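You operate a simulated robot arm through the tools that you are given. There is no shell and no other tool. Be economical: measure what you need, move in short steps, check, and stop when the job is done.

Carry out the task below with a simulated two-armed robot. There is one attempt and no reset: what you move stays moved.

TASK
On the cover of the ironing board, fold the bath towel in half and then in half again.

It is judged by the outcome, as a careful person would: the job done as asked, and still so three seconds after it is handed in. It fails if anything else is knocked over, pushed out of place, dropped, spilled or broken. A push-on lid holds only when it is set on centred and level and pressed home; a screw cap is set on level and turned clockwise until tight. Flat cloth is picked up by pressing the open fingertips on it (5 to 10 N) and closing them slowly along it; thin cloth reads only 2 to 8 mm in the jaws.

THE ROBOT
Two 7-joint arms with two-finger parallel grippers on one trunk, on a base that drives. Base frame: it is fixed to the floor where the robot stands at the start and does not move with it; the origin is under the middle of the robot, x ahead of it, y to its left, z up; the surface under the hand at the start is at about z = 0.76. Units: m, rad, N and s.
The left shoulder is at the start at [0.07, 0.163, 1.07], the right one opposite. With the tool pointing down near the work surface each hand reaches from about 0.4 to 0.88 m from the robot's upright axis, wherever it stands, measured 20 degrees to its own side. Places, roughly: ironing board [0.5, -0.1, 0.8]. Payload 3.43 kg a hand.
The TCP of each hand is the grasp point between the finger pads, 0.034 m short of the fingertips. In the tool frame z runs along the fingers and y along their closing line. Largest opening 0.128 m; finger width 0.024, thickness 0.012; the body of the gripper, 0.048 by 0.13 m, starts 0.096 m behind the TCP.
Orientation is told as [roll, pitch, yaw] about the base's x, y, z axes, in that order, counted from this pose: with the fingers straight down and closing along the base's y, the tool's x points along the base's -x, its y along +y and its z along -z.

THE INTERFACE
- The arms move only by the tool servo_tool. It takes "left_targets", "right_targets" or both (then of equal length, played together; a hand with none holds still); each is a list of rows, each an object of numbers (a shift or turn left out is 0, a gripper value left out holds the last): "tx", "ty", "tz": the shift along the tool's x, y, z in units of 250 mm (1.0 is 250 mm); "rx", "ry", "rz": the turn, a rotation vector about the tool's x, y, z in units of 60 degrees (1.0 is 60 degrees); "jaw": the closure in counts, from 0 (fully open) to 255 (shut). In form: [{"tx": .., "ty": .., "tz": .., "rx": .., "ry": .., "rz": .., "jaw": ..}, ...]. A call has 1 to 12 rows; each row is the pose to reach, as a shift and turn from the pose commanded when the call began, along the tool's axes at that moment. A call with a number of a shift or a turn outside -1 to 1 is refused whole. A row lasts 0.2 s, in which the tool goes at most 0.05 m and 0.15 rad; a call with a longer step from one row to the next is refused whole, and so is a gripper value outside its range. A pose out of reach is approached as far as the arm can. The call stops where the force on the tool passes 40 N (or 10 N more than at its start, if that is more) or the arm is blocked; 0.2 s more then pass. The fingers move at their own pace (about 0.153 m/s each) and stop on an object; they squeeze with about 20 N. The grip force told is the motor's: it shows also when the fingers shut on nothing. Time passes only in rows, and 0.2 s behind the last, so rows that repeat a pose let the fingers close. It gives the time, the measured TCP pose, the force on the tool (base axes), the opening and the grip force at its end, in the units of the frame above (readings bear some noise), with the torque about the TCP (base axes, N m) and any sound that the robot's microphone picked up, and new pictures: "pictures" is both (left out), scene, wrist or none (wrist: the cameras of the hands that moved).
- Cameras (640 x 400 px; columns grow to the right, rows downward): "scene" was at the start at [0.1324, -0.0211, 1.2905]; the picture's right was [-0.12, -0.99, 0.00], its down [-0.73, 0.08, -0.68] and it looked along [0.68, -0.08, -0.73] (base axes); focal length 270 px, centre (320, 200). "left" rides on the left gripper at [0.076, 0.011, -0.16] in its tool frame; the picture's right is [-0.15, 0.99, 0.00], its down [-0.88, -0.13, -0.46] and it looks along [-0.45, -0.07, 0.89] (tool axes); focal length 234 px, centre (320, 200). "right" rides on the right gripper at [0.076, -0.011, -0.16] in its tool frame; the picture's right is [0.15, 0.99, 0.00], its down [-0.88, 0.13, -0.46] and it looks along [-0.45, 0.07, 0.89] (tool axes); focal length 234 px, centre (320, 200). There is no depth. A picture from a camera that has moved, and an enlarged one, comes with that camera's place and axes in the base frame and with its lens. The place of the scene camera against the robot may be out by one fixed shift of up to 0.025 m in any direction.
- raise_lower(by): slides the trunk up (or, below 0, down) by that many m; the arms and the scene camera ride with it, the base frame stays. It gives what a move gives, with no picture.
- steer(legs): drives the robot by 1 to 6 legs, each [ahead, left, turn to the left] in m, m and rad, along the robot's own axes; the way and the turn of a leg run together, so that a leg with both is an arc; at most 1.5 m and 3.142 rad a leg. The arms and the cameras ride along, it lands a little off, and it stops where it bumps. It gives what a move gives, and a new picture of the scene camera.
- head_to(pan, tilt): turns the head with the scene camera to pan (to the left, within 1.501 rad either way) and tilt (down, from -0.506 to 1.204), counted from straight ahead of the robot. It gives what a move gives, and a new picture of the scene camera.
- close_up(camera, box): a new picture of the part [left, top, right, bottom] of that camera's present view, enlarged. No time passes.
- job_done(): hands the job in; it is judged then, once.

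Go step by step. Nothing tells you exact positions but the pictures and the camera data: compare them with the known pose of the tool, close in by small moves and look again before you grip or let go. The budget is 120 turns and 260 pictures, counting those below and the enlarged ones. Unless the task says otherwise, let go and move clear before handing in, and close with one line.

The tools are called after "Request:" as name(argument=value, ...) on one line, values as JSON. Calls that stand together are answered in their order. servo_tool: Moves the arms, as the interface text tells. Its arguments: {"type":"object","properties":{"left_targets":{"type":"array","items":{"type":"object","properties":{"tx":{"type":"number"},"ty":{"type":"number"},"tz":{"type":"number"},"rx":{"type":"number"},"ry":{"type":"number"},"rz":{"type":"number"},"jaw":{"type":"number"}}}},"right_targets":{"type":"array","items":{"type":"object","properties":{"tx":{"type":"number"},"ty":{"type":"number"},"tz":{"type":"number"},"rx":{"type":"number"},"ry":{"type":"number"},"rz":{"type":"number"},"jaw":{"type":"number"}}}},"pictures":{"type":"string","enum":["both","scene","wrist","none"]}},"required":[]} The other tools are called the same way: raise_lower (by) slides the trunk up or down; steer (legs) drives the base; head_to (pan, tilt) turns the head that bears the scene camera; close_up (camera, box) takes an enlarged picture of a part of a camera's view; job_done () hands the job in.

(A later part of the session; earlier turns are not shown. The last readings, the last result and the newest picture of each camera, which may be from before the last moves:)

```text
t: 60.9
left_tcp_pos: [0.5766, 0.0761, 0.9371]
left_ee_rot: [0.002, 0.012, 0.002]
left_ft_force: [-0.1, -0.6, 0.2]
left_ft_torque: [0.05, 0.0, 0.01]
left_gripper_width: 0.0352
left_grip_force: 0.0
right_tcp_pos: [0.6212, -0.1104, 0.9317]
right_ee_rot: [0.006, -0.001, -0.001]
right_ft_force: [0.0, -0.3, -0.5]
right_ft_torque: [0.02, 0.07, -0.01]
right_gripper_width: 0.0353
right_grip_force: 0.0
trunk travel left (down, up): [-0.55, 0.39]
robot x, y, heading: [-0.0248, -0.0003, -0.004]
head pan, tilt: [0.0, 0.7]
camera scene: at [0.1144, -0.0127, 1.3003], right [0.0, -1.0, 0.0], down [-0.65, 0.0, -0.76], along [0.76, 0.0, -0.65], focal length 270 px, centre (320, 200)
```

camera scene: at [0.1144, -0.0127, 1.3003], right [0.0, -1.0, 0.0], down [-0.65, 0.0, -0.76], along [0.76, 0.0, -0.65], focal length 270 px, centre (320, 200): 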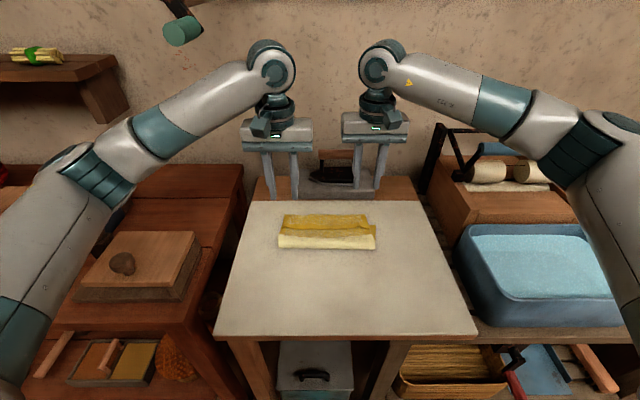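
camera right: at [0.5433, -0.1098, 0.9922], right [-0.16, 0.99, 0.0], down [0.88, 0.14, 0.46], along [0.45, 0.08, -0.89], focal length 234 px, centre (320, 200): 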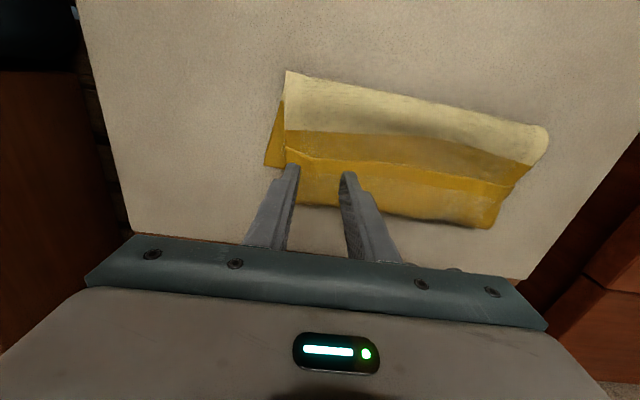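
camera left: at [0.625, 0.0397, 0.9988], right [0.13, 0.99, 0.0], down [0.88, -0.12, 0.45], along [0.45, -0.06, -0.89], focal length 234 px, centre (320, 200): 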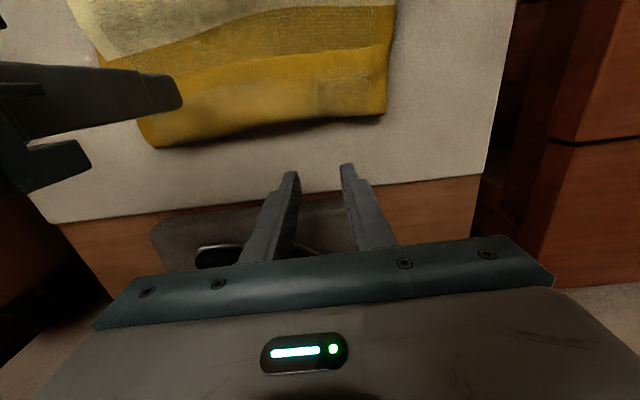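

Arms are in good posture now. A closer look at the towel.

Request:
close_up(camera="scene", box=[260, 200, 400, 260])

Request:
close_up(camera="left", box=[0, 0, 640, 400])

Request:
close_up(camera="right", box=[0, 0, 640, 400])

```text
4.57 times, centred on (330, 230) of scene
camera zoom: at [0.1144, -0.0127, 1.3003], right [0.0, -1.0, 0.0], down [-0.65, 0.0, -0.76], along [0.76, 0.0, -0.65], focal length 1235 px, centre (274, 63)
```

zoom: 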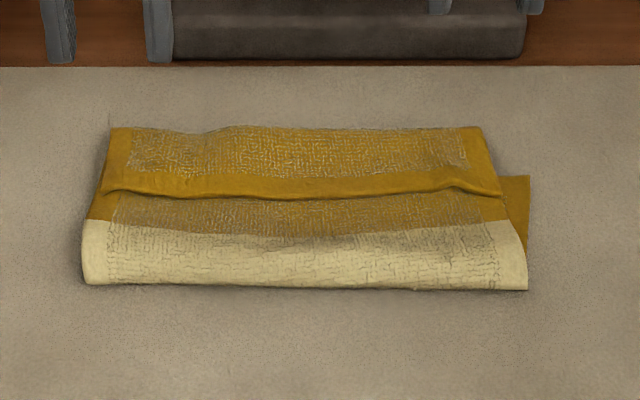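

```text
1.00 times, centred on (320, 200) of left (not enlarged: the box is as wide or as high as the picture)
camera zoom: at [0.5016, 0.0862, 1.0969], right [0.14, 0.99, 0.0], down [0.89, -0.13, 0.45], along [0.44, -0.06, -0.9], focal length 234 px, centre (320, 200)
```

zoom: 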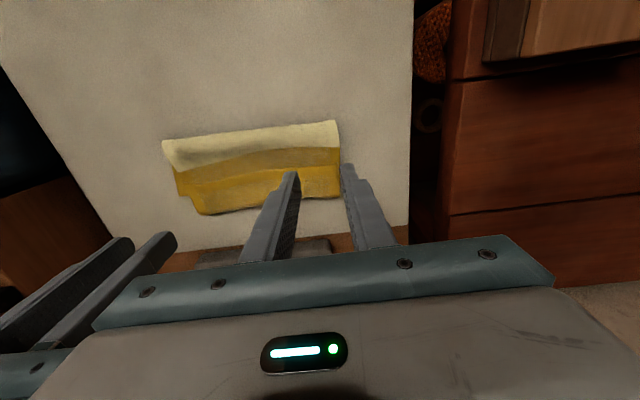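

```text
1.00 times, centred on (320, 200) of right (not enlarged: the box is as wide or as high as the picture)
camera zoom: at [0.5465, -0.1214, 1.0905], right [-0.15, 0.99, 0.0], down [0.88, 0.13, 0.46], along [0.45, 0.07, -0.89], focal length 234 px, centre (320, 200)
```

zoom: 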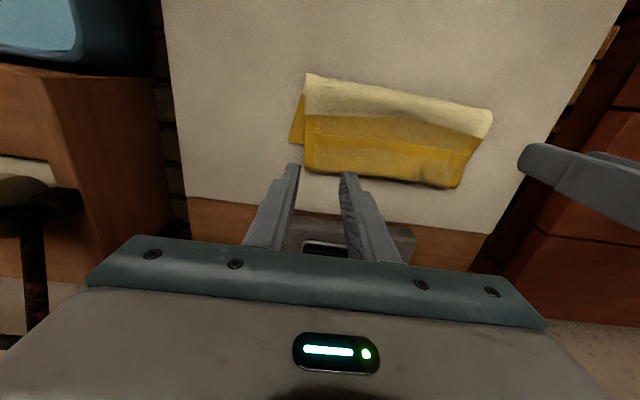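

The picture confirms a 5 cm flap folded back with its hem at x≈0.60. I place both hands just above the flap near its ends.

Request:
servo_tool(left_targets=[{"tx": -0.08, "ty": -0.05, "tz": 0.08, "ry": -0.012}, {"tx": -0.154, "ty": -0.096, "tz": 0.2, "ry": -0.012}, {"tx": -0.154, "ty": -0.096, "tz": 0.32, "ry": -0.012}, {"tx": -0.154, "ty": -0.096, "tz": 0.42, "ry": -0.012}, {"tx": -0.154, "ty": -0.096, "tz": 0.46, "ry": -0.012}], right_targets=[{"tx": 0.02, "ty": 0.03, "tz": 0.1}, {"tx": 0.033, "ty": 0.054, "tz": 0.2}, {"tx": 0.033, "ty": 0.054, "tz": 0.32}, {"tx": 0.033, "ty": 0.054, "tz": 0.4}, {"tx": 0.033, "ty": 0.054, "tz": 0.44}], pictures="wrist")

```text
t: 62.0
left_tcp_pos: [0.6202, 0.054, 0.8436]
left_ee_rot: [0.005, -0.035, 0.005]
left_ft_force: [-0.5, -0.7, -0.4]
left_ft_torque: [-0.01, 0.01, -0.02]
left_gripper_width: 0.0352
left_grip_force: 0.1
right_tcp_pos: [0.6129, -0.099, 0.826]
right_ee_rot: [0.005, -0.003, -0.002]
right_ft_force: [-0.5, -0.4, 0.3]
right_ft_torque: [-0.04, -0.01, 0.02]
right_gripper_width: 0.0353
right_grip_force: 0.0
trunk travel left (down, up): [-0.55, 0.39]
robot x, y, heading: [-0.0217, 0.0004, -0.005]
head pan, tilt: [0.0, 0.7]
camera right: at [0.5382, -0.1084, 0.9859], right [-0.15, 0.99, 0.0], down [0.88, 0.13, 0.46], along [0.45, 0.07, -0.89], focal length 234 px, centre (320, 200)
camera left: at [0.5385, 0.0627, 1.0007], right [0.14, 0.99, 0.01], down [0.87, -0.13, 0.48], along [0.48, -0.06, -0.87], focal length 234 px, centre (320, 200)
```

right: 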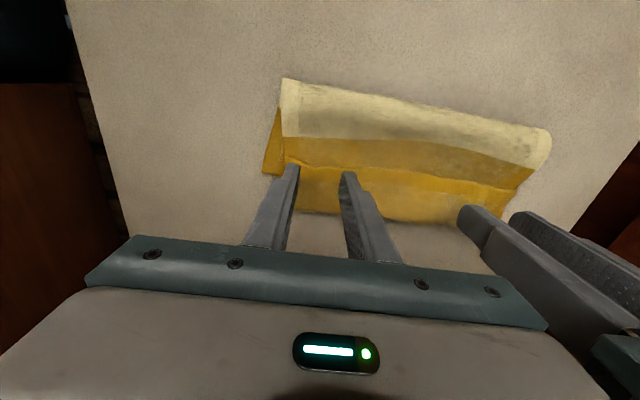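
left: 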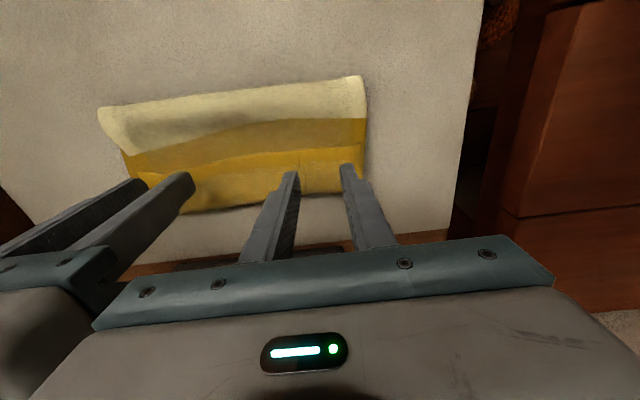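

Fingers sit on the flap near its hem. I shift the right slightly forward and press both down, watching the left arm.

Request:
servo_tool(left_targets=[{"tz": 0.03, "ry": 0.015}, {"tz": 0.06, "ry": 0.033}, {"tz": 0.09, "ry": 0.033}, {"tz": 0.1, "ry": 0.033}], right_targets=[{"tx": -0.03, "tz": 0.02}, {"tx": -0.03, "tz": 0.04}, {"tx": -0.03, "tz": 0.06}, {"tx": -0.03, "tz": 0.06}], pictures="none")

```text
t: 63.2
left_tcp_pos: [0.6389, 0.0641, 0.8548]
left_ee_rot: [0.01, -0.069, 0.019]
left_ft_force: [-0.1, 0.0, -0.1]
left_ft_torque: [0.02, 0.01, -0.03]
left_gripper_width: 0.0353
left_grip_force: 0.0
right_tcp_pos: [0.6196, -0.0958, 0.8046]
right_ee_rot: [0.004, -0.004, -0.001]
right_ft_force: [-0.7, -0.1, 2.5]
right_ft_torque: [0.01, 0.01, 0.02]
right_gripper_width: 0.0353
right_grip_force: 0.1
trunk travel left (down, up): [-0.55, 0.39]
robot x, y, heading: [-0.0217, 0.0005, -0.005]
head pan, tilt: [0.0, 0.7]
stopped in row 4 (left hand): the arm was blocked; the commanded pose is now the measured one
```

The left arm is being blocked by something off the hand, perhaps its elbow. I look left.

Request:
head_to(pan=0.75, tilt=0.75)

```text
t: 64.3
left_tcp_pos: [0.6372, 0.0625, 0.8533]
left_ee_rot: [0.007, -0.067, 0.015]
left_ft_force: [-0.1, -0.3, 0.4]
left_ft_torque: [-0.03, 0.05, -0.01]
left_gripper_width: 0.0352
left_grip_force: 0.1
right_tcp_pos: [0.6202, -0.096, 0.8089]
right_ee_rot: [0.002, -0.003, 0.001]
right_ft_force: [-0.4, -0.2, 1.1]
right_ft_torque: [-0.01, -0.03, 0.04]
right_gripper_width: 0.0352
right_grip_force: 0.0
trunk travel left (down, up): [-0.55, 0.39]
robot x, y, heading: [-0.0233, -0.0035, 0.002]
head pan, tilt: [0.75, 0.75]
camera scene: at [0.0882, 0.0449, 1.2966], right [0.68, -0.73, 0.0], down [-0.5, -0.46, -0.73], along [0.54, 0.5, -0.68], focal length 270 px, centre (320, 200)
```

scene: 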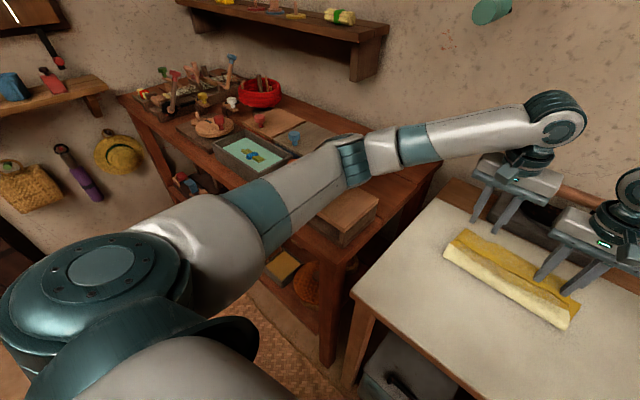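

The left elbow is hanging low over the wooden box on the side table. I raise the trunk by 0.15 m so the elbows stay clear (the hands rise too).

Request:
raise_lower(by=0.15)

Request:
close_up(camera="scene", box=[0, 0, 640, 400])

```text
t: 66.1
left_tcp_pos: [0.6366, 0.0625, 0.9953]
left_ee_rot: [0.004, -0.053, 0.015]
left_ft_force: [-0.3, -0.7, 0.4]
left_ft_torque: [0.01, 0.01, 0.01]
left_gripper_width: 0.0354
left_grip_force: 0.1
right_tcp_pos: [0.6216, -0.0968, 0.9558]
right_ee_rot: [0.003, 0.001, -0.001]
right_ft_force: [-0.5, -0.1, -0.1]
right_ft_torque: [0.02, 0.0, -0.01]
right_gripper_width: 0.0351
right_grip_force: 0.0
trunk travel left (down, up): [-0.7, 0.24]
robot x, y, heading: [-0.0259, -0.0036, -0.007]
head pan, tilt: [0.75, 0.75]
```

```text
1.00 times, centred on (320, 200) of scene (not enlarged: the box is as wide or as high as the picture)
camera zoom: at [0.0909, 0.0446, 1.446], right [0.68, -0.73, 0.0], down [-0.5, -0.46, -0.73], along [0.54, 0.5, -0.68], focal length 270 px, centre (320, 200)
```

zoom: 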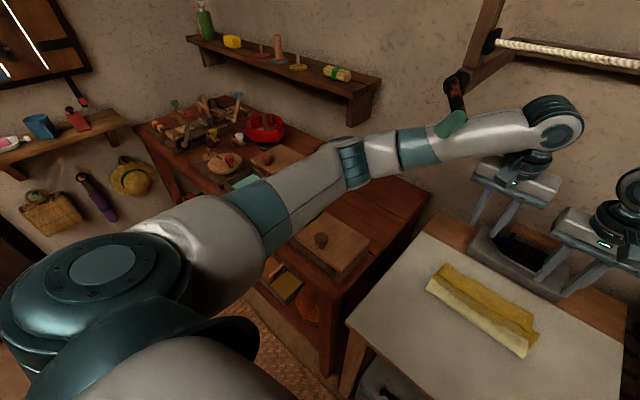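

The elbow is clear and the box and stone are undisturbed. I bring both hands down to just above the flap again.

Request:
servo_tool(left_targets=[{"tx": 0.02, "ty": -0.01, "tz": 0.15, "ry": 0.02}, {"tx": 0.04, "ty": -0.02, "tz": 0.32, "ry": 0.05}, {"tx": 0.08, "ty": -0.04, "tz": 0.48, "ry": 0.05}, {"tx": 0.095, "ty": -0.04, "tz": 0.62, "ry": 0.05}, {"tx": 0.095, "ty": -0.04, "tz": 0.68, "ry": 0.05}, {"tx": 0.095, "ty": -0.04, "tz": 0.68, "ry": 0.05}], right_targets=[{"tz": 0.12}, {"tz": 0.25}, {"tz": 0.38}, {"tz": 0.48}, {"tz": 0.53}, {"tz": 0.53}], pictures="wrist")

Request:
head_to(pan=0, tilt=0.9)

```text
t: 67.5
left_tcp_pos: [0.623, 0.0511, 0.8258]
left_ee_rot: [0.005, -0.002, 0.014]
left_ft_force: [-0.5, -0.2, 0.4]
left_ft_torque: [0.02, -0.02, 0.0]
left_gripper_width: 0.0353
left_grip_force: 0.0
right_tcp_pos: [0.6217, -0.0951, 0.8223]
right_ee_rot: [0.003, -0.002, -0.001]
right_ft_force: [-0.5, -0.3, 0.3]
right_ft_torque: [0.01, 0.0, 0.02]
right_gripper_width: 0.0353
right_grip_force: 0.1
trunk travel left (down, up): [-0.7, 0.24]
robot x, y, heading: [-0.0263, 0.0012, -0.003]
head pan, tilt: [0.75, 0.75]
camera right: at [0.5469, -0.1059, 0.9831], right [-0.15, 0.99, 0.0], down [0.88, 0.13, 0.46], along [0.45, 0.07, -0.89], focal length 234 px, centre (320, 200)
camera left: at [0.5464, 0.0599, 0.9834], right [0.13, 0.99, 0.01], down [0.88, -0.12, 0.46], along [0.45, -0.05, -0.89], focal length 234 px, centre (320, 200)
```

right: 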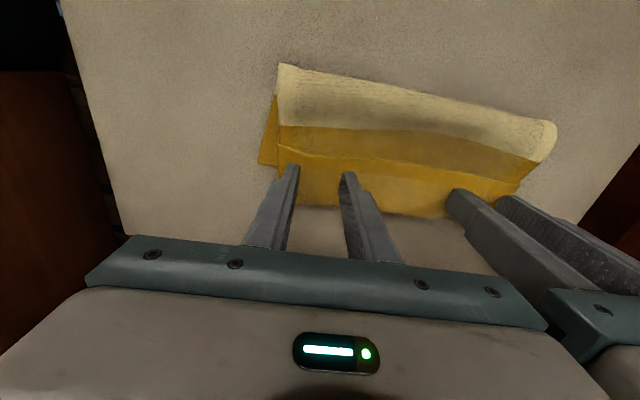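
left: 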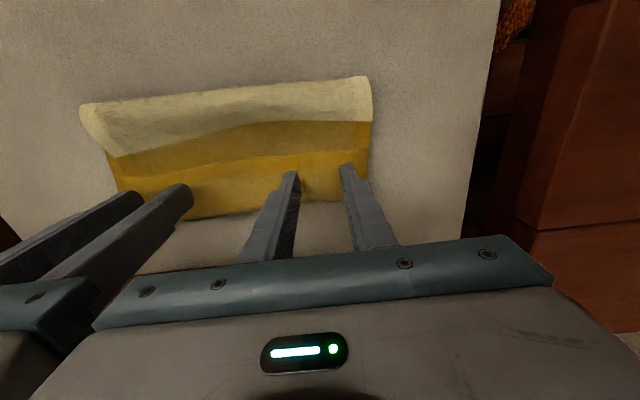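

```text
t: 68.6
left_tcp_pos: [0.6237, 0.0519, 0.8246]
left_ee_rot: [0.006, -0.001, 0.014]
left_ft_force: [-0.5, -0.7, 0.2]
left_ft_torque: [0.01, -0.03, -0.03]
left_gripper_width: 0.0354
left_grip_force: 0.1
right_tcp_pos: [0.6227, -0.0953, 0.8231]
right_ee_rot: [0.003, -0.001, 0.001]
right_ft_force: [-0.3, 0.1, -0.4]
right_ft_torque: [0.01, 0.0, -0.01]
right_gripper_width: 0.0351
right_grip_force: 0.0
trunk travel left (down, up): [-0.7, 0.24]
robot x, y, heading: [-0.0275, 0.002, -0.004]
head pan, tilt: [0.0, 0.901]
camera scene: at [0.1043, -0.0118, 1.4343], right [0.0, -1.0, 0.0], down [-0.78, 0.0, -0.62], along [0.62, 0.0, -0.78], focal length 270 px, centre (320, 200)
```

scene: 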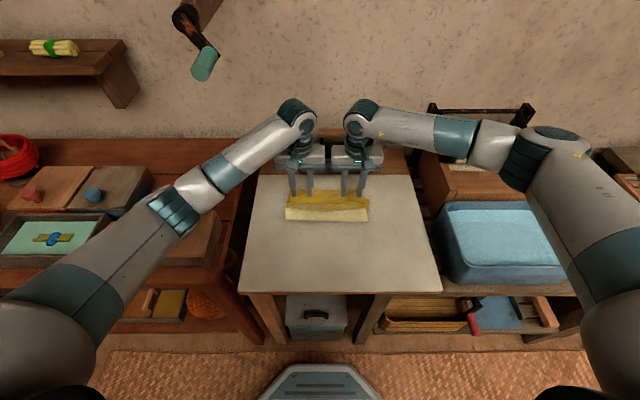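

Both arms move freely now. I press down on the flap.

Request:
servo_tool(left_targets=[{"tz": 0.03, "ty": 0.02}, {"tz": 0.06, "ty": 0.024}, {"tz": 0.08, "ty": 0.024}, {"tz": 0.088, "ty": 0.024}, {"tz": 0.088, "ty": 0.024}], right_targets=[{"tz": 0.03}, {"tz": 0.06}, {"tz": 0.075}, {"tz": 0.085}, {"tz": 0.085}], pictures="none")

```text
t: 69.8
left_tcp_pos: [0.6219, 0.0587, 0.8046]
left_ee_rot: [0.006, -0.003, 0.014]
left_ft_force: [1.3, -1.3, 4.8]
left_ft_torque: [-0.04, -0.08, 0.02]
left_gripper_width: 0.035
left_grip_force: 0.0
right_tcp_pos: [0.6196, -0.0946, 0.8039]
right_ee_rot: [0.005, -0.004, -0.001]
right_ft_force: [0.8, 0.6, 5.6]
right_ft_torque: [0.04, -0.01, 0.0]
right_gripper_width: 0.0352
right_grip_force: 0.1
trunk travel left (down, up): [-0.7, 0.24]
robot x, y, heading: [-0.023, -0.0028, -0.007]
head pan, tilt: [0.0, 0.901]
```

About 5 N each. Closing slowly, then a small lift.

Request:
servo_tool(left_targets=[{"jaw": 192}, {"jaw": 199}, {"jaw": 206}, {"jaw": 213}, {"jaw": 220}, {"jaw": 227}, {"jaw": 234}, {"jaw": 242}, {"jaw": 255}, {"jaw": 255}, {"tz": -0.06}, {"tz": -0.16}], right_targets=[{"jaw": 192}, {"jaw": 199}, {"jaw": 206}, {"jaw": 213}, {"jaw": 220}, {"jaw": 227}, {"jaw": 234}, {"jaw": 242}, {"jaw": 255}, {"jaw": 255}, {"tz": -0.06}, {"tz": -0.16}])

```text
t: 72.4
left_tcp_pos: [0.6201, 0.0566, 0.8436]
left_ee_rot: [0.006, -0.001, 0.017]
left_ft_force: [1.0, -15.7, 0.9]
left_ft_torque: [-0.56, -0.05, 0.02]
left_gripper_width: 0.0062
left_grip_force: 20.3
right_tcp_pos: [0.6204, -0.0953, 0.8429]
right_ee_rot: [0.003, -0.001, 0.0]
right_ft_force: [-1.4, 14.7, 0.1]
right_ft_torque: [0.53, 0.02, 0.11]
right_gripper_width: 0.004
right_grip_force: 20.2
trunk travel left (down, up): [-0.7, 0.24]
robot x, y, heading: [-0.0255, 0.0008, 0.002]
head pan, tilt: [0.0, 0.901]
camera scene: at [0.103, -0.0122, 1.4343], right [0.0, -1.0, 0.0], down [-0.78, 0.0, -0.62], along [0.62, 0.0, -0.78], focal length 270 px, centre (320, 200)
camera right: at [0.5455, -0.1073, 1.003], right [-0.15, 0.99, 0.0], down [0.88, 0.13, 0.46], along [0.45, 0.07, -0.89], focal length 234 px, centre (320, 200)
camera left: at [0.544, 0.0654, 1.003], right [0.13, 0.99, 0.01], down [0.88, -0.12, 0.46], along [0.45, -0.06, -0.89], focal length 234 px, centre (320, 200)
```

scene: 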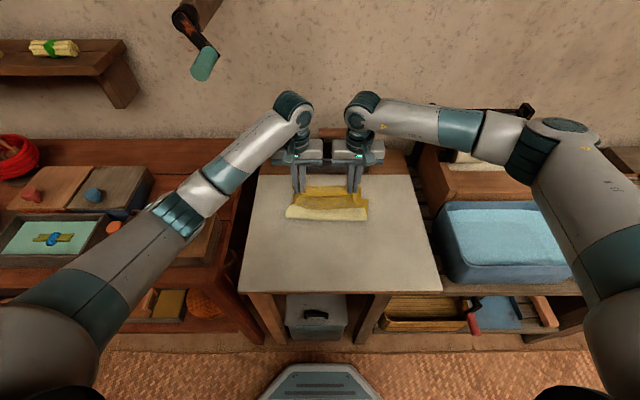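
right: 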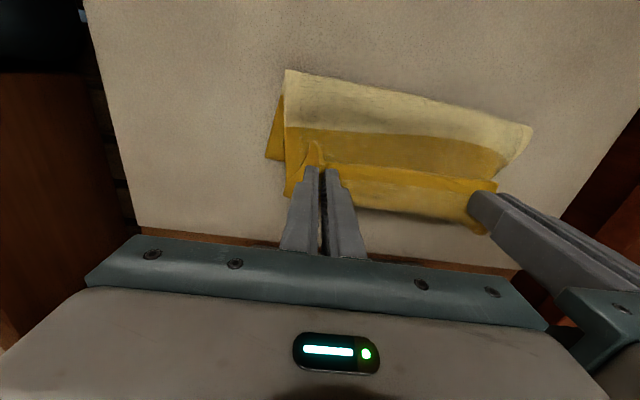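
left: 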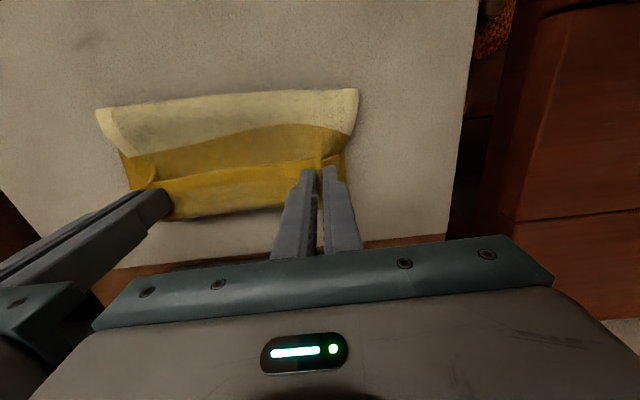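

The flap's hem is gripped right at its edge. I lift it and draw it back over the crease so the lower layer lies flat, then step the base a little closer for the redo.

Request:
servo_tool(left_targets=[{"tz": -0.15, "tx": 0.06}, {"tz": -0.28, "tx": 0.16}, {"tz": -0.36, "tx": 0.28}, {"tz": -0.38, "tx": 0.42}, {"tz": -0.38, "tx": 0.56}, {"tz": -0.36, "tx": 0.62}], right_targets=[{"tz": -0.15, "tx": 0.06}, {"tz": -0.28, "tx": 0.16}, {"tz": -0.36, "tx": 0.28}, {"tz": -0.38, "tx": 0.42}, {"tz": -0.38, "tx": 0.56}, {"tz": -0.36, "tx": 0.62}])

```text
t: 73.8
left_tcp_pos: [0.4647, 0.0563, 0.9327]
left_ee_rot: [0.005, -0.001, 0.017]
left_ft_force: [0.8, -14.7, -0.5]
left_ft_torque: [-0.49, -0.03, 0.03]
left_gripper_width: 0.0061
left_grip_force: 20.2
right_tcp_pos: [0.4658, -0.0964, 0.9333]
right_ee_rot: [0.004, -0.001, -0.002]
right_ft_force: [-1.3, 13.9, -0.4]
right_ft_torque: [0.48, 0.05, 0.08]
right_gripper_width: 0.0044
right_grip_force: 19.8
trunk travel left (down, up): [-0.7, 0.24]
robot x, y, heading: [-0.0207, 0.0004, -0.004]
head pan, tilt: [0.0, 0.901]
camera scene: at [0.1042, -0.012, 1.4344], right [0.0, -1.0, 0.0], down [-0.78, 0.0, -0.62], along [0.62, 0.0, -0.78], focal length 270 px, centre (320, 200)
camera right: at [0.3899, -0.1068, 1.0933], right [-0.15, 0.99, 0.0], down [0.88, 0.13, 0.46], along [0.45, 0.07, -0.89], focal length 234 px, centre (320, 200)
camera left: at [0.388, 0.065, 1.0909], right [0.13, 0.99, 0.01], down [0.88, -0.12, 0.46], along [0.45, -0.05, -0.89], focal length 234 px, centre (320, 200)
```

scene: 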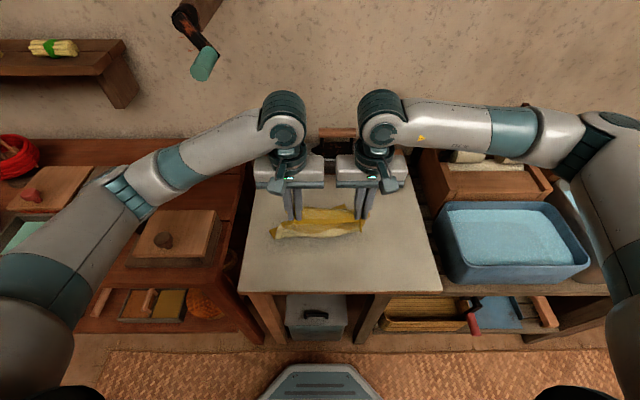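
right: 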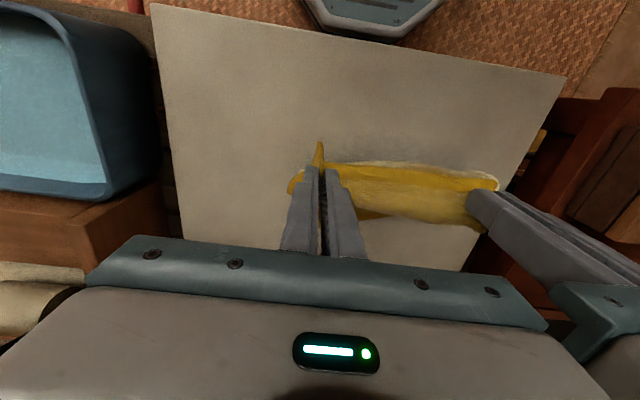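
left: 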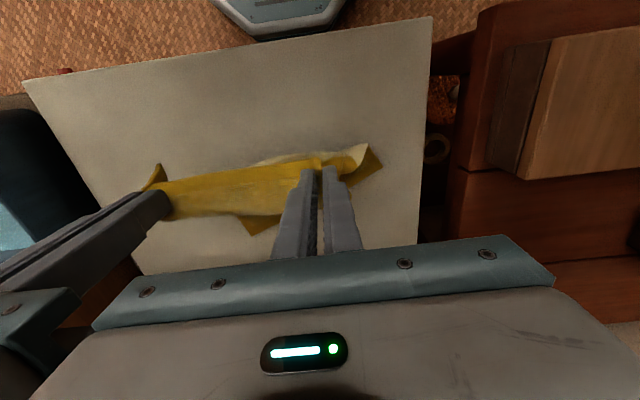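

The cloth came up; I check how it's hanging.

Request:
close_up(camera="scene", box=[230, 170, 420, 280])

```text
3.37 times, centred on (325, 225) of scene
camera zoom: at [0.1042, -0.012, 1.4344], right [0.0, -1.0, 0.0], down [-0.78, 0.0, -0.62], along [0.62, 0.0, -0.78], focal length 910 px, centre (303, 116)
```

zoom: 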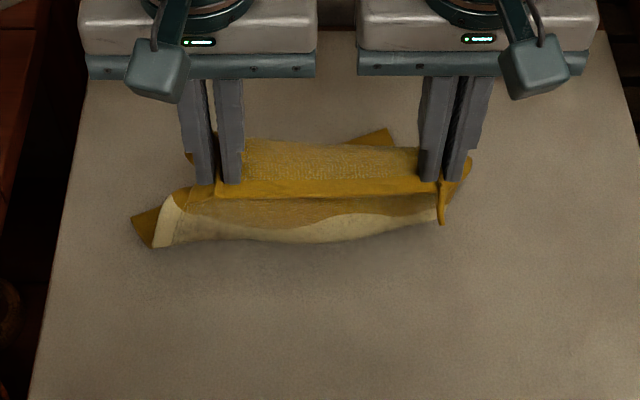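

Left seems to hold two layers, and the lower part twisted. I lower the hands and pull the hem back toward me to flatten the towel again before refolding.

Request:
servo_tool(left_targets=[{"tx": 0.08, "tz": 0.08}, {"tx": 0.14, "tz": 0.2}, {"tx": 0.16, "tz": 0.32}, {"tx": 0.16, "tz": 0.38}], right_targets=[{"tx": 0.08, "tz": 0.08}, {"tx": 0.14, "tz": 0.2}, {"tx": 0.16, "tz": 0.32}, {"tx": 0.16, "tz": 0.38}], pictures="none")

Request:
steer(legs=[[-0.1, 0, 0]])

Request:
close_up(camera="right", box=[0, 0, 640, 400])

Request:
close_up(camera="left", box=[0, 0, 640, 400])

```text
t: 74.8
left_tcp_pos: [0.4229, 0.0577, 0.8427]
left_ee_rot: [0.006, -0.007, 0.016]
left_ft_force: [0.7, -14.3, -0.5]
left_ft_torque: [-0.49, -0.05, 0.05]
left_gripper_width: 0.0062
left_grip_force: 20.3
right_tcp_pos: [0.4221, -0.0956, 0.8403]
right_ee_rot: [0.002, -0.004, -0.001]
right_ft_force: [-0.9, 13.9, 0.3]
right_ft_torque: [0.51, 0.02, 0.05]
right_gripper_width: 0.0042
right_grip_force: 20.1
trunk travel left (down, up): [-0.7, 0.24]
robot x, y, heading: [-0.0233, 0.0037, -0.003]
head pan, tilt: [0.0, 0.901]
```

```text
t: 76.0
left_tcp_pos: [0.3223, 0.0552, 0.8383]
left_ee_rot: [0.005, -0.002, 0.014]
left_ft_force: [1.4, -13.4, 0.3]
left_ft_torque: [-0.5, -0.08, 0.06]
left_gripper_width: 0.0061
left_grip_force: 20.3
right_tcp_pos: [0.3238, -0.0965, 0.8368]
right_ee_rot: [0.004, 0.0, -0.003]
right_ft_force: [-0.9, 12.9, -0.1]
right_ft_torque: [0.47, 0.04, 0.11]
right_gripper_width: 0.004
right_grip_force: 20.2
trunk travel left (down, up): [-0.7, 0.24]
robot x, y, heading: [-0.1223, 0.0041, -0.003]
head pan, tilt: [0.0, 0.901]
camera scene: at [0.0019, -0.0118, 1.4344], right [-0.01, -1.0, 0.0], down [-0.78, 0.0, -0.62], along [0.62, 0.0, -0.78], focal length 270 px, centre (320, 200)
```

scene: 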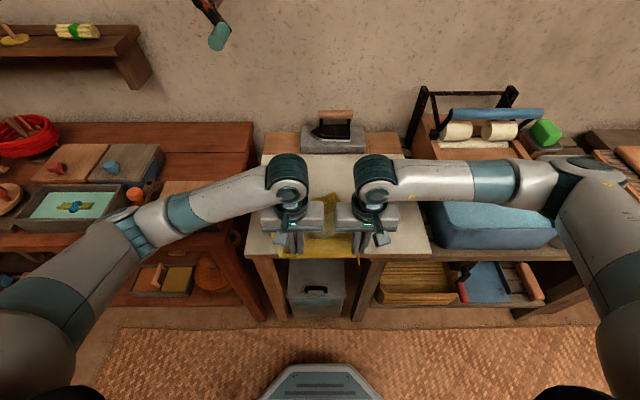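

```text
1.00 times, centred on (320, 200) of right (not enlarged: the box is as wide or as high as the picture)
camera zoom: at [0.2477, -0.1075, 0.9975], right [-0.14, 0.99, 0.0], down [0.88, 0.13, 0.46], along [0.45, 0.07, -0.89], focal length 234 px, centre (320, 200)
```

zoom: 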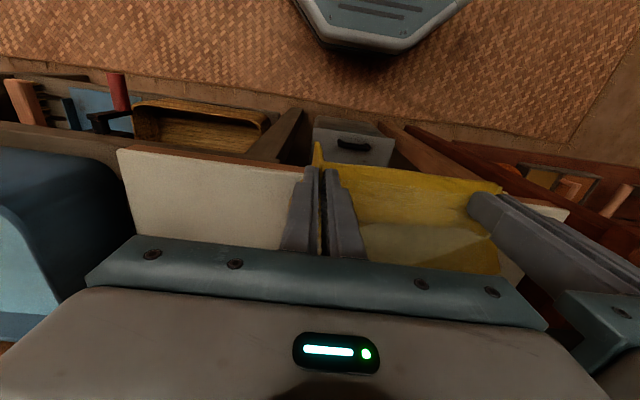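

```text
1.00 times, centred on (320, 200) of left (not enlarged: the box is as wide or as high as the picture)
camera zoom: at [0.2473, 0.0642, 0.9984], right [0.13, 0.99, 0.01], down [0.88, -0.12, 0.46], along [0.45, -0.06, -0.89], focal length 234 px, centre (320, 200)
```

zoom: 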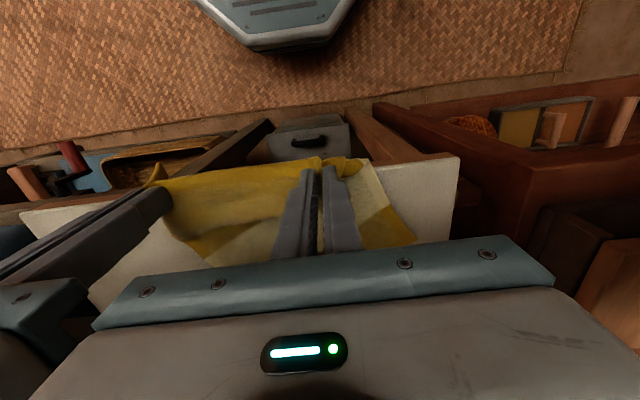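

Request:
close_up(camera="scene", box=[230, 140, 440, 270])

```text
3.05 times, centred on (335, 205) of scene
camera zoom: at [0.0019, -0.0118, 1.4344], right [-0.01, -1.0, 0.0], down [-0.78, 0.0, -0.62], along [0.62, 0.0, -0.78], focal length 824 px, centre (274, 185)
```

zoom: 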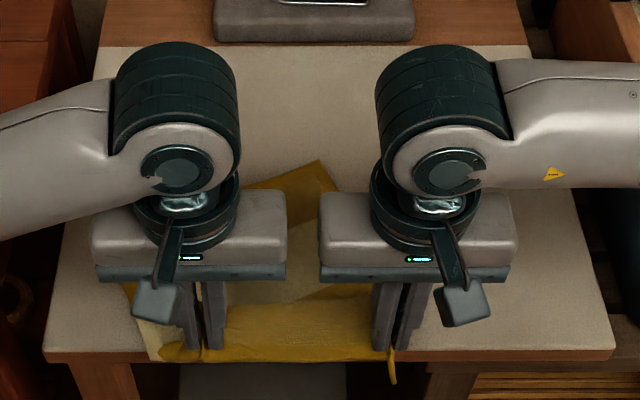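

The left side is bunched because that hand holds two layers. I set the hem down on the board, release the left hand only, lift it, and look.

Request:
servo_tool(left_targets=[{"tx": -0.1, "tz": 0.03}, {"tx": -0.16, "tz": 0.1}, {"tx": -0.16, "tz": 0.13, "jaw": 240}, {"tx": -0.16, "tz": 0.13, "jaw": 215}, {"tx": -0.16, "tz": 0.13, "jaw": 185}, {"tx": -0.16, "tz": 0.05}, {"tx": -0.16, "tz": -0.1}, {"tx": -0.16, "ty": 0.1, "tz": -0.28}, {"tx": -0.16, "ty": 0.25, "tz": -0.36}, {"tx": -0.16, "ty": 0.4, "tz": -0.4}], right_targets=[{"tx": -0.1, "tz": 0.03}, {"tx": -0.16, "tz": 0.1}, {"tx": -0.16, "tz": 0.13}, {"tx": -0.16, "tz": 0.13}, {"tx": -0.16, "tz": 0.13}, {"tx": -0.16, "tz": 0.13}, {"tx": -0.16, "tz": 0.13}, {"tx": -0.16, "tz": 0.13}, {"tx": -0.16, "tz": 0.13}, {"tx": -0.16, "tz": 0.13}], pictures="wrist")

Request:
close_up(camera="scene", box=[230, 140, 440, 270])

```text
refused: row 8 steps farther than a row can; nothing moved
```

```text
3.05 times, centred on (335, 205) of scene
camera zoom: at [0.0019, -0.0118, 1.4344], right [-0.01, -1.0, 0.0], down [-0.78, 0.0, -0.62], along [0.62, 0.0, -0.78], focal length 824 px, centre (274, 185)
```

zoom: 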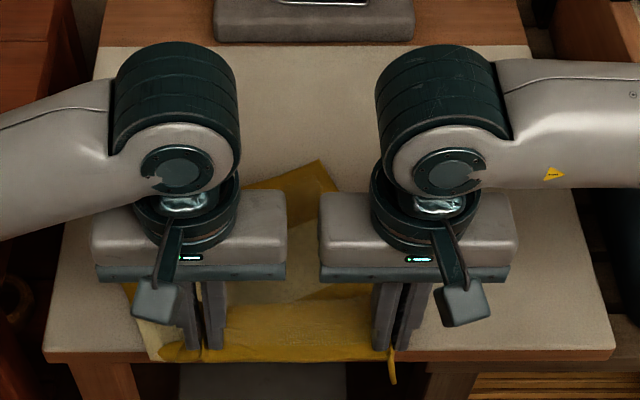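

One step was too long; I split it.

Request:
servo_tool(left_targets=[{"tx": -0.1, "tz": 0.03}, {"tx": -0.16, "tz": 0.1}, {"tx": -0.16, "tz": 0.13, "jaw": 240}, {"tx": -0.16, "tz": 0.13, "jaw": 215}, {"tx": -0.16, "tz": 0.13, "jaw": 185}, {"tx": -0.16, "tz": 0.05}, {"tx": -0.16, "tz": -0.1}, {"tx": -0.16, "ty": 0.1, "tz": -0.22}, {"tx": -0.16, "ty": 0.25, "tz": -0.3}, {"tx": -0.16, "ty": 0.4, "tz": -0.38}], right_targets=[{"tx": -0.1, "tz": 0.03}, {"tx": -0.16, "tz": 0.1}, {"tx": -0.16, "tz": 0.13}, {"tx": -0.16, "tz": 0.13}, {"tx": -0.16, "tz": 0.13}, {"tx": -0.16, "tz": 0.13}, {"tx": -0.16, "tz": 0.13}, {"tx": -0.16, "tz": 0.13}, {"tx": -0.16, "tz": 0.13}, {"tx": -0.16, "tz": 0.13}], pictures="wrist")

Request:
close_up(camera="scene", box=[230, 140, 440, 270])

```text
t: 78.2
left_tcp_pos: [0.3634, 0.1546, 0.9349]
left_ee_rot: [0.004, -0.004, 0.014]
left_ft_force: [-0.2, 0.4, -0.1]
left_ft_torque: [-0.03, -0.01, 0.03]
left_gripper_width: 0.0352
left_grip_force: 0.0
right_tcp_pos: [0.3629, -0.095, 0.8061]
right_ee_rot: [0.001, -0.003, -0.001]
right_ft_force: [-0.7, -0.3, -0.6]
right_ft_torque: [-0.05, -0.01, 0.0]
right_gripper_width: 0.0036
right_grip_force: 20.0
trunk travel left (down, up): [-0.7, 0.24]
robot x, y, heading: [-0.1244, 0.0006, -0.011]
head pan, tilt: [0.0, 0.901]
camera right: at [0.2877, -0.1057, 0.9658], right [-0.14, 0.99, 0.0], down [0.88, 0.13, 0.46], along [0.45, 0.07, -0.89], focal length 234 px, centre (320, 200)
camera left: at [0.2872, 0.1636, 1.0937], right [0.13, 0.99, 0.0], down [0.88, -0.12, 0.46], along [0.45, -0.06, -0.89], focal length 234 px, centre (320, 200)
```

right: 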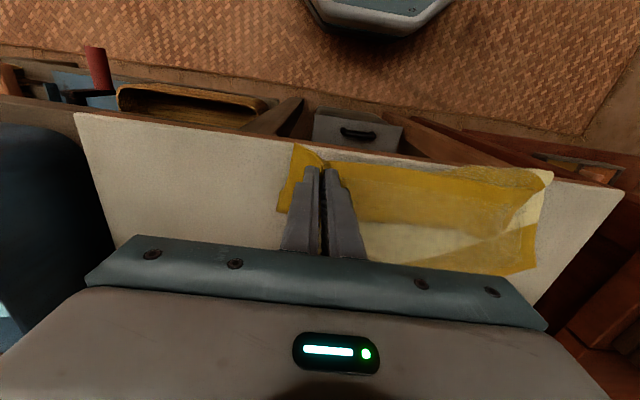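
left: 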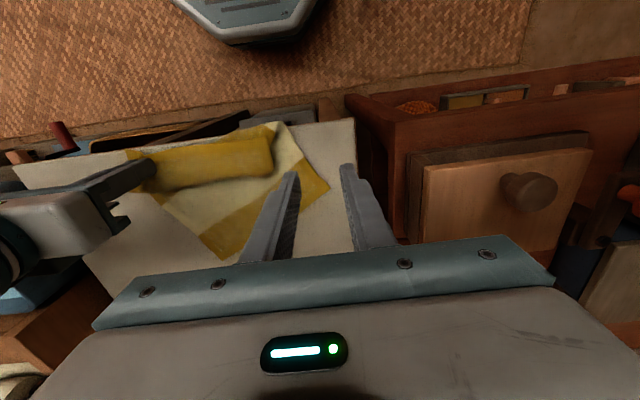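

```text
3.05 times, centred on (335, 205) of scene
camera zoom: at [0.002, -0.0103, 1.4344], right [-0.01, -1.0, 0.0], down [-0.78, 0.0, -0.62], along [0.62, 0.0, -0.78], focal length 824 px, centre (274, 185)
```

zoom: 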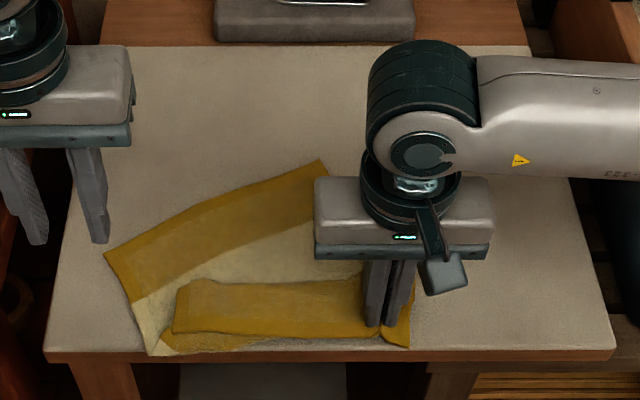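

Now it's clear: the towel lies rotated about 28°, with its near end already folded forward as a flap whose hem points away from me. That is useful: I'll first grip the two far corners and drag the towel forward and square, then simply pull the flap's hem forward to complete the half-fold. I release the right hand and bring both hands over the far corners, turned to match.

Request:
servo_tool(left_targets=[{}, {}, {"tz": 0.02}, {"tx": -0.06, "ty": -0.03, "tz": 0.05, "rz": -0.1}, {"tx": -0.12, "ty": -0.06, "tz": 0.1, "rz": -0.2}, {"tx": -0.2, "ty": -0.1, "tz": 0.16, "rz": -0.3}, {"tx": -0.286, "ty": -0.14, "tz": 0.22, "rz": -0.4}, {"tx": -0.286, "ty": -0.14, "tz": 0.32, "rz": -0.46}, {"tx": -0.286, "ty": -0.14, "tz": 0.4, "rz": -0.46}, {"tx": -0.286, "ty": -0.14, "tz": 0.41, "rz": -0.46}], right_targets=[{"jaw": 235}, {"jaw": 205}, {"jaw": 185}, {"tz": -0.18}, {"tx": -0.12, "tz": -0.3, "rz": -0.12}, {"tx": -0.26, "ty": 0.06, "tz": -0.3, "rz": -0.24}, {"tx": -0.4, "ty": 0.14, "tz": -0.3, "rz": -0.36}, {"tx": -0.54, "ty": 0.2, "tz": -0.25, "rz": -0.46}, {"tx": -0.612, "ty": 0.236, "tz": -0.15, "rz": -0.46}, {"tx": -0.612, "ty": 0.236, "tz": -0.1, "rz": -0.46}])

```text
t: 80.4
left_tcp_pos: [0.4345, 0.1226, 0.8318]
left_ee_rot: [0.004, -0.002, 0.495]
left_ft_force: [0.2, 0.2, 0.1]
left_ft_torque: [0.0, -0.01, -0.02]
left_gripper_width: 0.0352
left_grip_force: 0.1
right_tcp_pos: [0.5166, -0.0393, 0.8281]
right_ee_rot: [0.002, -0.001, 0.48]
right_ft_force: [-0.8, -0.7, 0.1]
right_ft_torque: [0.01, -0.01, 0.0]
right_gripper_width: 0.0354
right_grip_force: 0.1
trunk travel left (down, up): [-0.7, 0.24]
robot x, y, heading: [-0.1232, 0.0008, -0.008]
head pan, tilt: [0.0, 0.901]
camera scene: at [0.0026, -0.0121, 1.4344], right [-0.01, -1.0, 0.0], down [-0.78, 0.0, -0.62], along [0.62, 0.0, -0.78], focal length 270 px, centre (320, 200)
camera right: at [0.4548, -0.083, 0.989], right [-0.59, 0.81, 0.0], down [0.72, 0.52, 0.46], along [0.37, 0.27, -0.89], focal length 234 px, centre (320, 200)
camera left: at [0.3621, 0.0942, 0.9909], right [-0.34, 0.94, 0.0], down [0.84, 0.3, 0.46], along [0.43, 0.16, -0.89], focal length 234 px, centre (320, 200)
```

scene: 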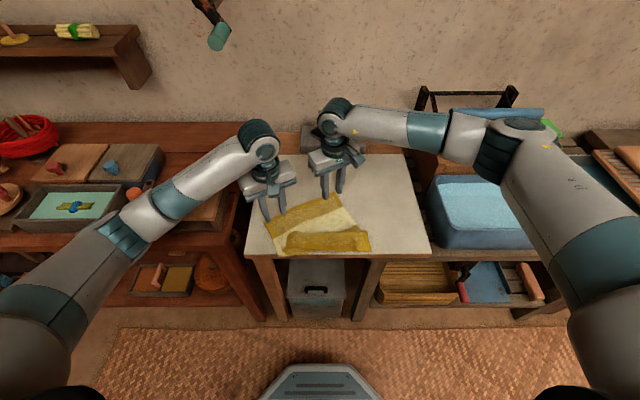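
right: 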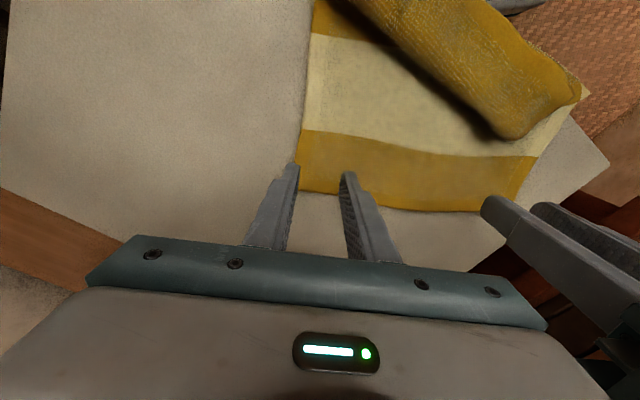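
left: 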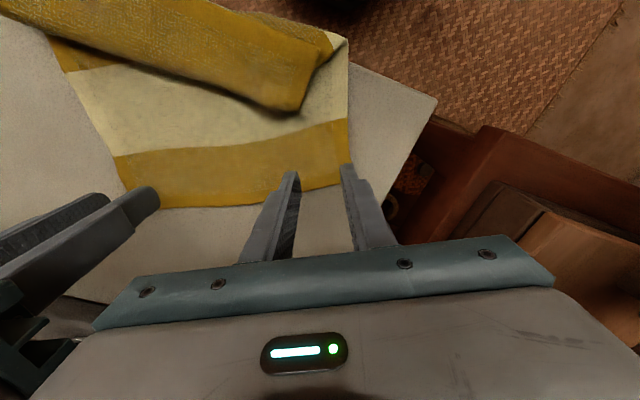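

Alignment is very good. I correct both hands by 1–2 cm so both fingers are inside the corners, and go down to near contact.

Request:
servo_tool(left_targets=[{"tx": -0.016, "ty": -0.04, "tz": 0.02}, {"tx": -0.016, "ty": -0.04, "tz": 0.09}, {"tx": -0.016, "ty": -0.04, "tz": 0.12}, {"tx": -0.016, "ty": -0.04, "tz": 0.138}, {"tx": -0.016, "ty": -0.04, "tz": 0.138}], right_targets=[{"tx": -0.051, "ty": 0.081, "tz": 0.01}, {"tx": -0.051, "ty": 0.081, "tz": 0.08}, {"tx": -0.051, "ty": 0.081, "tz": 0.11}, {"tx": -0.051, "ty": 0.081, "tz": 0.123}, {"tx": -0.051, "ty": 0.081, "tz": 0.123}], pictures="wrist")

```text
t: 81.6
left_tcp_pos: [0.4419, 0.1156, 0.7988]
left_ee_rot: [0.003, -0.007, 0.496]
left_ft_force: [0.0, -0.8, 5.9]
left_ft_torque: [-0.07, 0.06, 0.02]
left_gripper_width: 0.0353
left_grip_force: 0.0
right_tcp_pos: [0.5193, -0.0132, 0.7992]
right_ee_rot: [0.002, -0.005, 0.48]
right_ft_force: [-0.2, 0.3, 1.2]
right_ft_torque: [0.0, -0.02, 0.02]
right_gripper_width: 0.0355
right_grip_force: 0.1
trunk travel left (down, up): [-0.7, 0.24]
robot x, y, heading: [-0.1288, 0.0012, -0.003]
head pan, tilt: [0.0, 0.901]
camera right: at [0.4577, -0.0584, 0.9593], right [-0.59, 0.81, 0.0], down [0.72, 0.52, 0.46], along [0.37, 0.27, -0.89], focal length 234 px, centre (320, 200)
camera left: at [0.3698, 0.0872, 0.9565], right [-0.34, 0.94, 0.0], down [0.84, 0.3, 0.46], along [0.43, 0.16, -0.89], focal length 234 px, centre (320, 200)
```

right: 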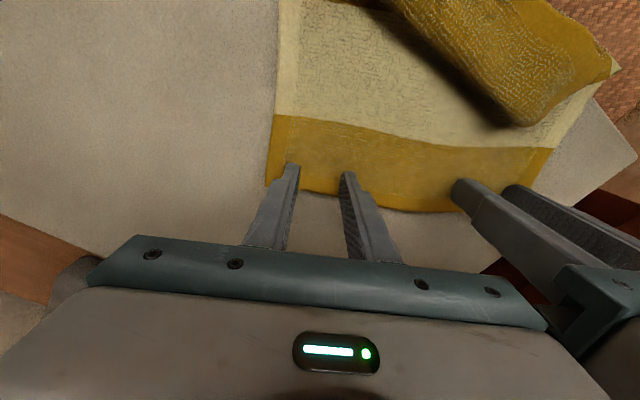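
left: 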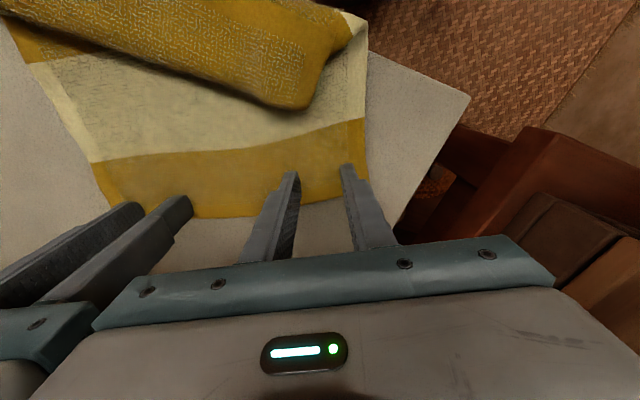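

Both fingertip pairs are on the cloth. I press the right a touch more and close both slowly, then lift slightly.

Request:
servo_tool(left_targets=[{"jaw": 190}, {"jaw": 197}, {"jaw": 204}, {"jaw": 211}, {"jaw": 218}, {"jaw": 225}, {"jaw": 232}, {"jaw": 240}, {"jaw": 255}, {"jaw": 255}, {"tz": -0.06}, {"tz": -0.12}], right_targets=[{"tz": 0.008, "jaw": 190}, {"tz": 0.008, "jaw": 197}, {"tz": 0.008, "jaw": 204}, {"tz": 0.008, "jaw": 211}, {"tz": 0.008, "jaw": 218}, {"tz": 0.008, "jaw": 225}, {"tz": 0.008, "jaw": 232}, {"tz": 0.008, "jaw": 240}, {"tz": 0.008, "jaw": 255}, {"tz": 0.008, "jaw": 255}, {"tz": -0.06}, {"tz": -0.12}], pictures="scene")

```text
t: 84.2
left_tcp_pos: [0.4428, 0.1144, 0.8289]
left_ee_rot: [0.002, -0.006, 0.495]
left_ft_force: [3.5, -6.7, -0.7]
left_ft_torque: [-0.23, -0.16, 0.01]
left_gripper_width: 0.004
left_grip_force: 20.3
right_tcp_pos: [0.5184, -0.0143, 0.8317]
right_ee_rot: [0.002, -0.003, 0.481]
right_ft_force: [-4.7, 6.8, -0.5]
right_ft_torque: [0.27, 0.13, 0.0]
right_gripper_width: 0.0038
right_grip_force: 20.0
trunk travel left (down, up): [-0.7, 0.24]
robot x, y, heading: [-0.1217, -0.002, -0.007]
head pan, tilt: [0.0, 0.901]
camera scene: at [0.0023, -0.0118, 1.4343], right [-0.01, -1.0, 0.0], down [-0.78, 0.0, -0.62], along [0.62, 0.0, -0.78], focal length 270 px, centre (320, 200)
```

scene: 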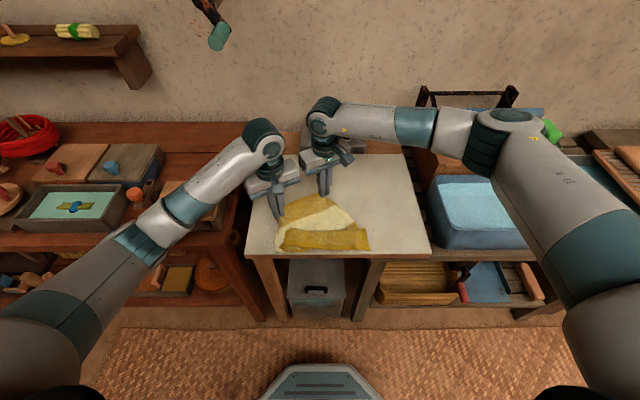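

Both far corners are held. I drag the towel forward while turning it square.

Request:
servo_tool(left_targets=[{"tx": -0.07, "ty": -0.085, "rz": 0.078}, {"tx": -0.14, "ty": -0.17, "rz": 0.156}, {"tx": -0.21, "ty": -0.26, "rz": 0.234}, {"tx": -0.29, "ty": -0.35, "rz": 0.312}, {"tx": -0.36, "ty": -0.44, "rz": 0.39}, {"tx": -0.431, "ty": -0.524, "rz": 0.468}, {"tx": -0.431, "ty": -0.524, "rz": 0.468}], right_targets=[{"tx": -0.022, "ty": -0.076, "rz": 0.077}, {"tx": -0.044, "ty": -0.152, "rz": 0.154}, {"tx": -0.066, "ty": -0.228, "rz": 0.231}, {"tx": -0.088, "ty": -0.304, "rz": 0.308}, {"tx": -0.11, "ty": -0.38, "rz": 0.385}, {"tx": -0.132, "ty": -0.457, "rz": 0.46}, {"tx": -0.132, "ty": -0.457, "rz": 0.46}], pictures="both")

```text
t: 85.8
left_tcp_pos: [0.5991, 0.0496, 0.8292]
left_ee_rot: [0.003, -0.002, 0.003]
left_ft_force: [0.1, -7.2, 0.0]
left_ft_torque: [-0.29, -0.03, 0.01]
left_gripper_width: 0.0039
left_grip_force: 20.2
right_tcp_pos: [0.6011, -0.0985, 0.8298]
right_ee_rot: [0.004, -0.002, -0.002]
right_ft_force: [0.4, 8.5, 0.5]
right_ft_torque: [0.26, 0.03, 0.06]
right_gripper_width: 0.004
right_grip_force: 20.5
trunk travel left (down, up): [-0.7, 0.24]
robot x, y, heading: [-0.1283, -0.002, -0.009]
head pan, tilt: [0.0, 0.901]
camera scene: at [0.0024, -0.0107, 1.4344], right [-0.01, -1.0, 0.0], down [-0.78, 0.0, -0.62], along [0.62, 0.0, -0.78], focal length 270 px, centre (320, 200)
camera right: at [0.5254, -0.1093, 0.9909], right [-0.14, 0.99, 0.0], down [0.88, 0.13, 0.46], along [0.45, 0.07, -0.89], focal length 234 px, centre (320, 200)
camera left: at [0.5234, 0.0593, 0.9877], right [0.14, 0.99, 0.0], down [0.88, -0.13, 0.46], along [0.45, -0.06, -0.89], focal length 234 px, centre (320, 200)
```

scene: 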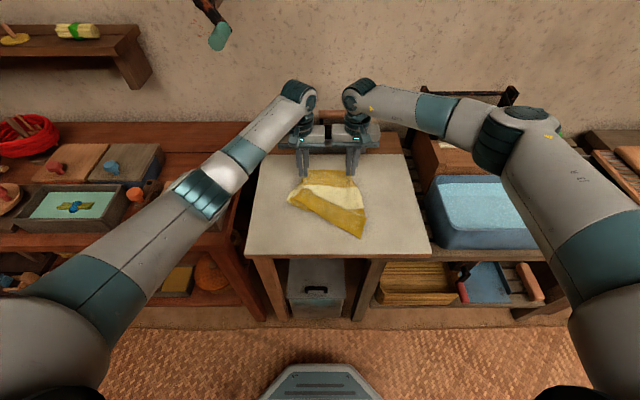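
right: 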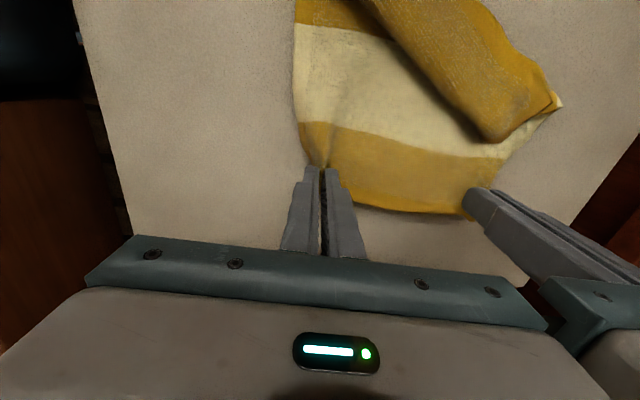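
left: 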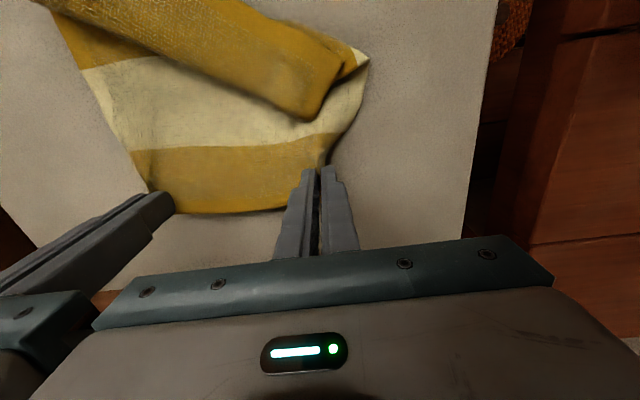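

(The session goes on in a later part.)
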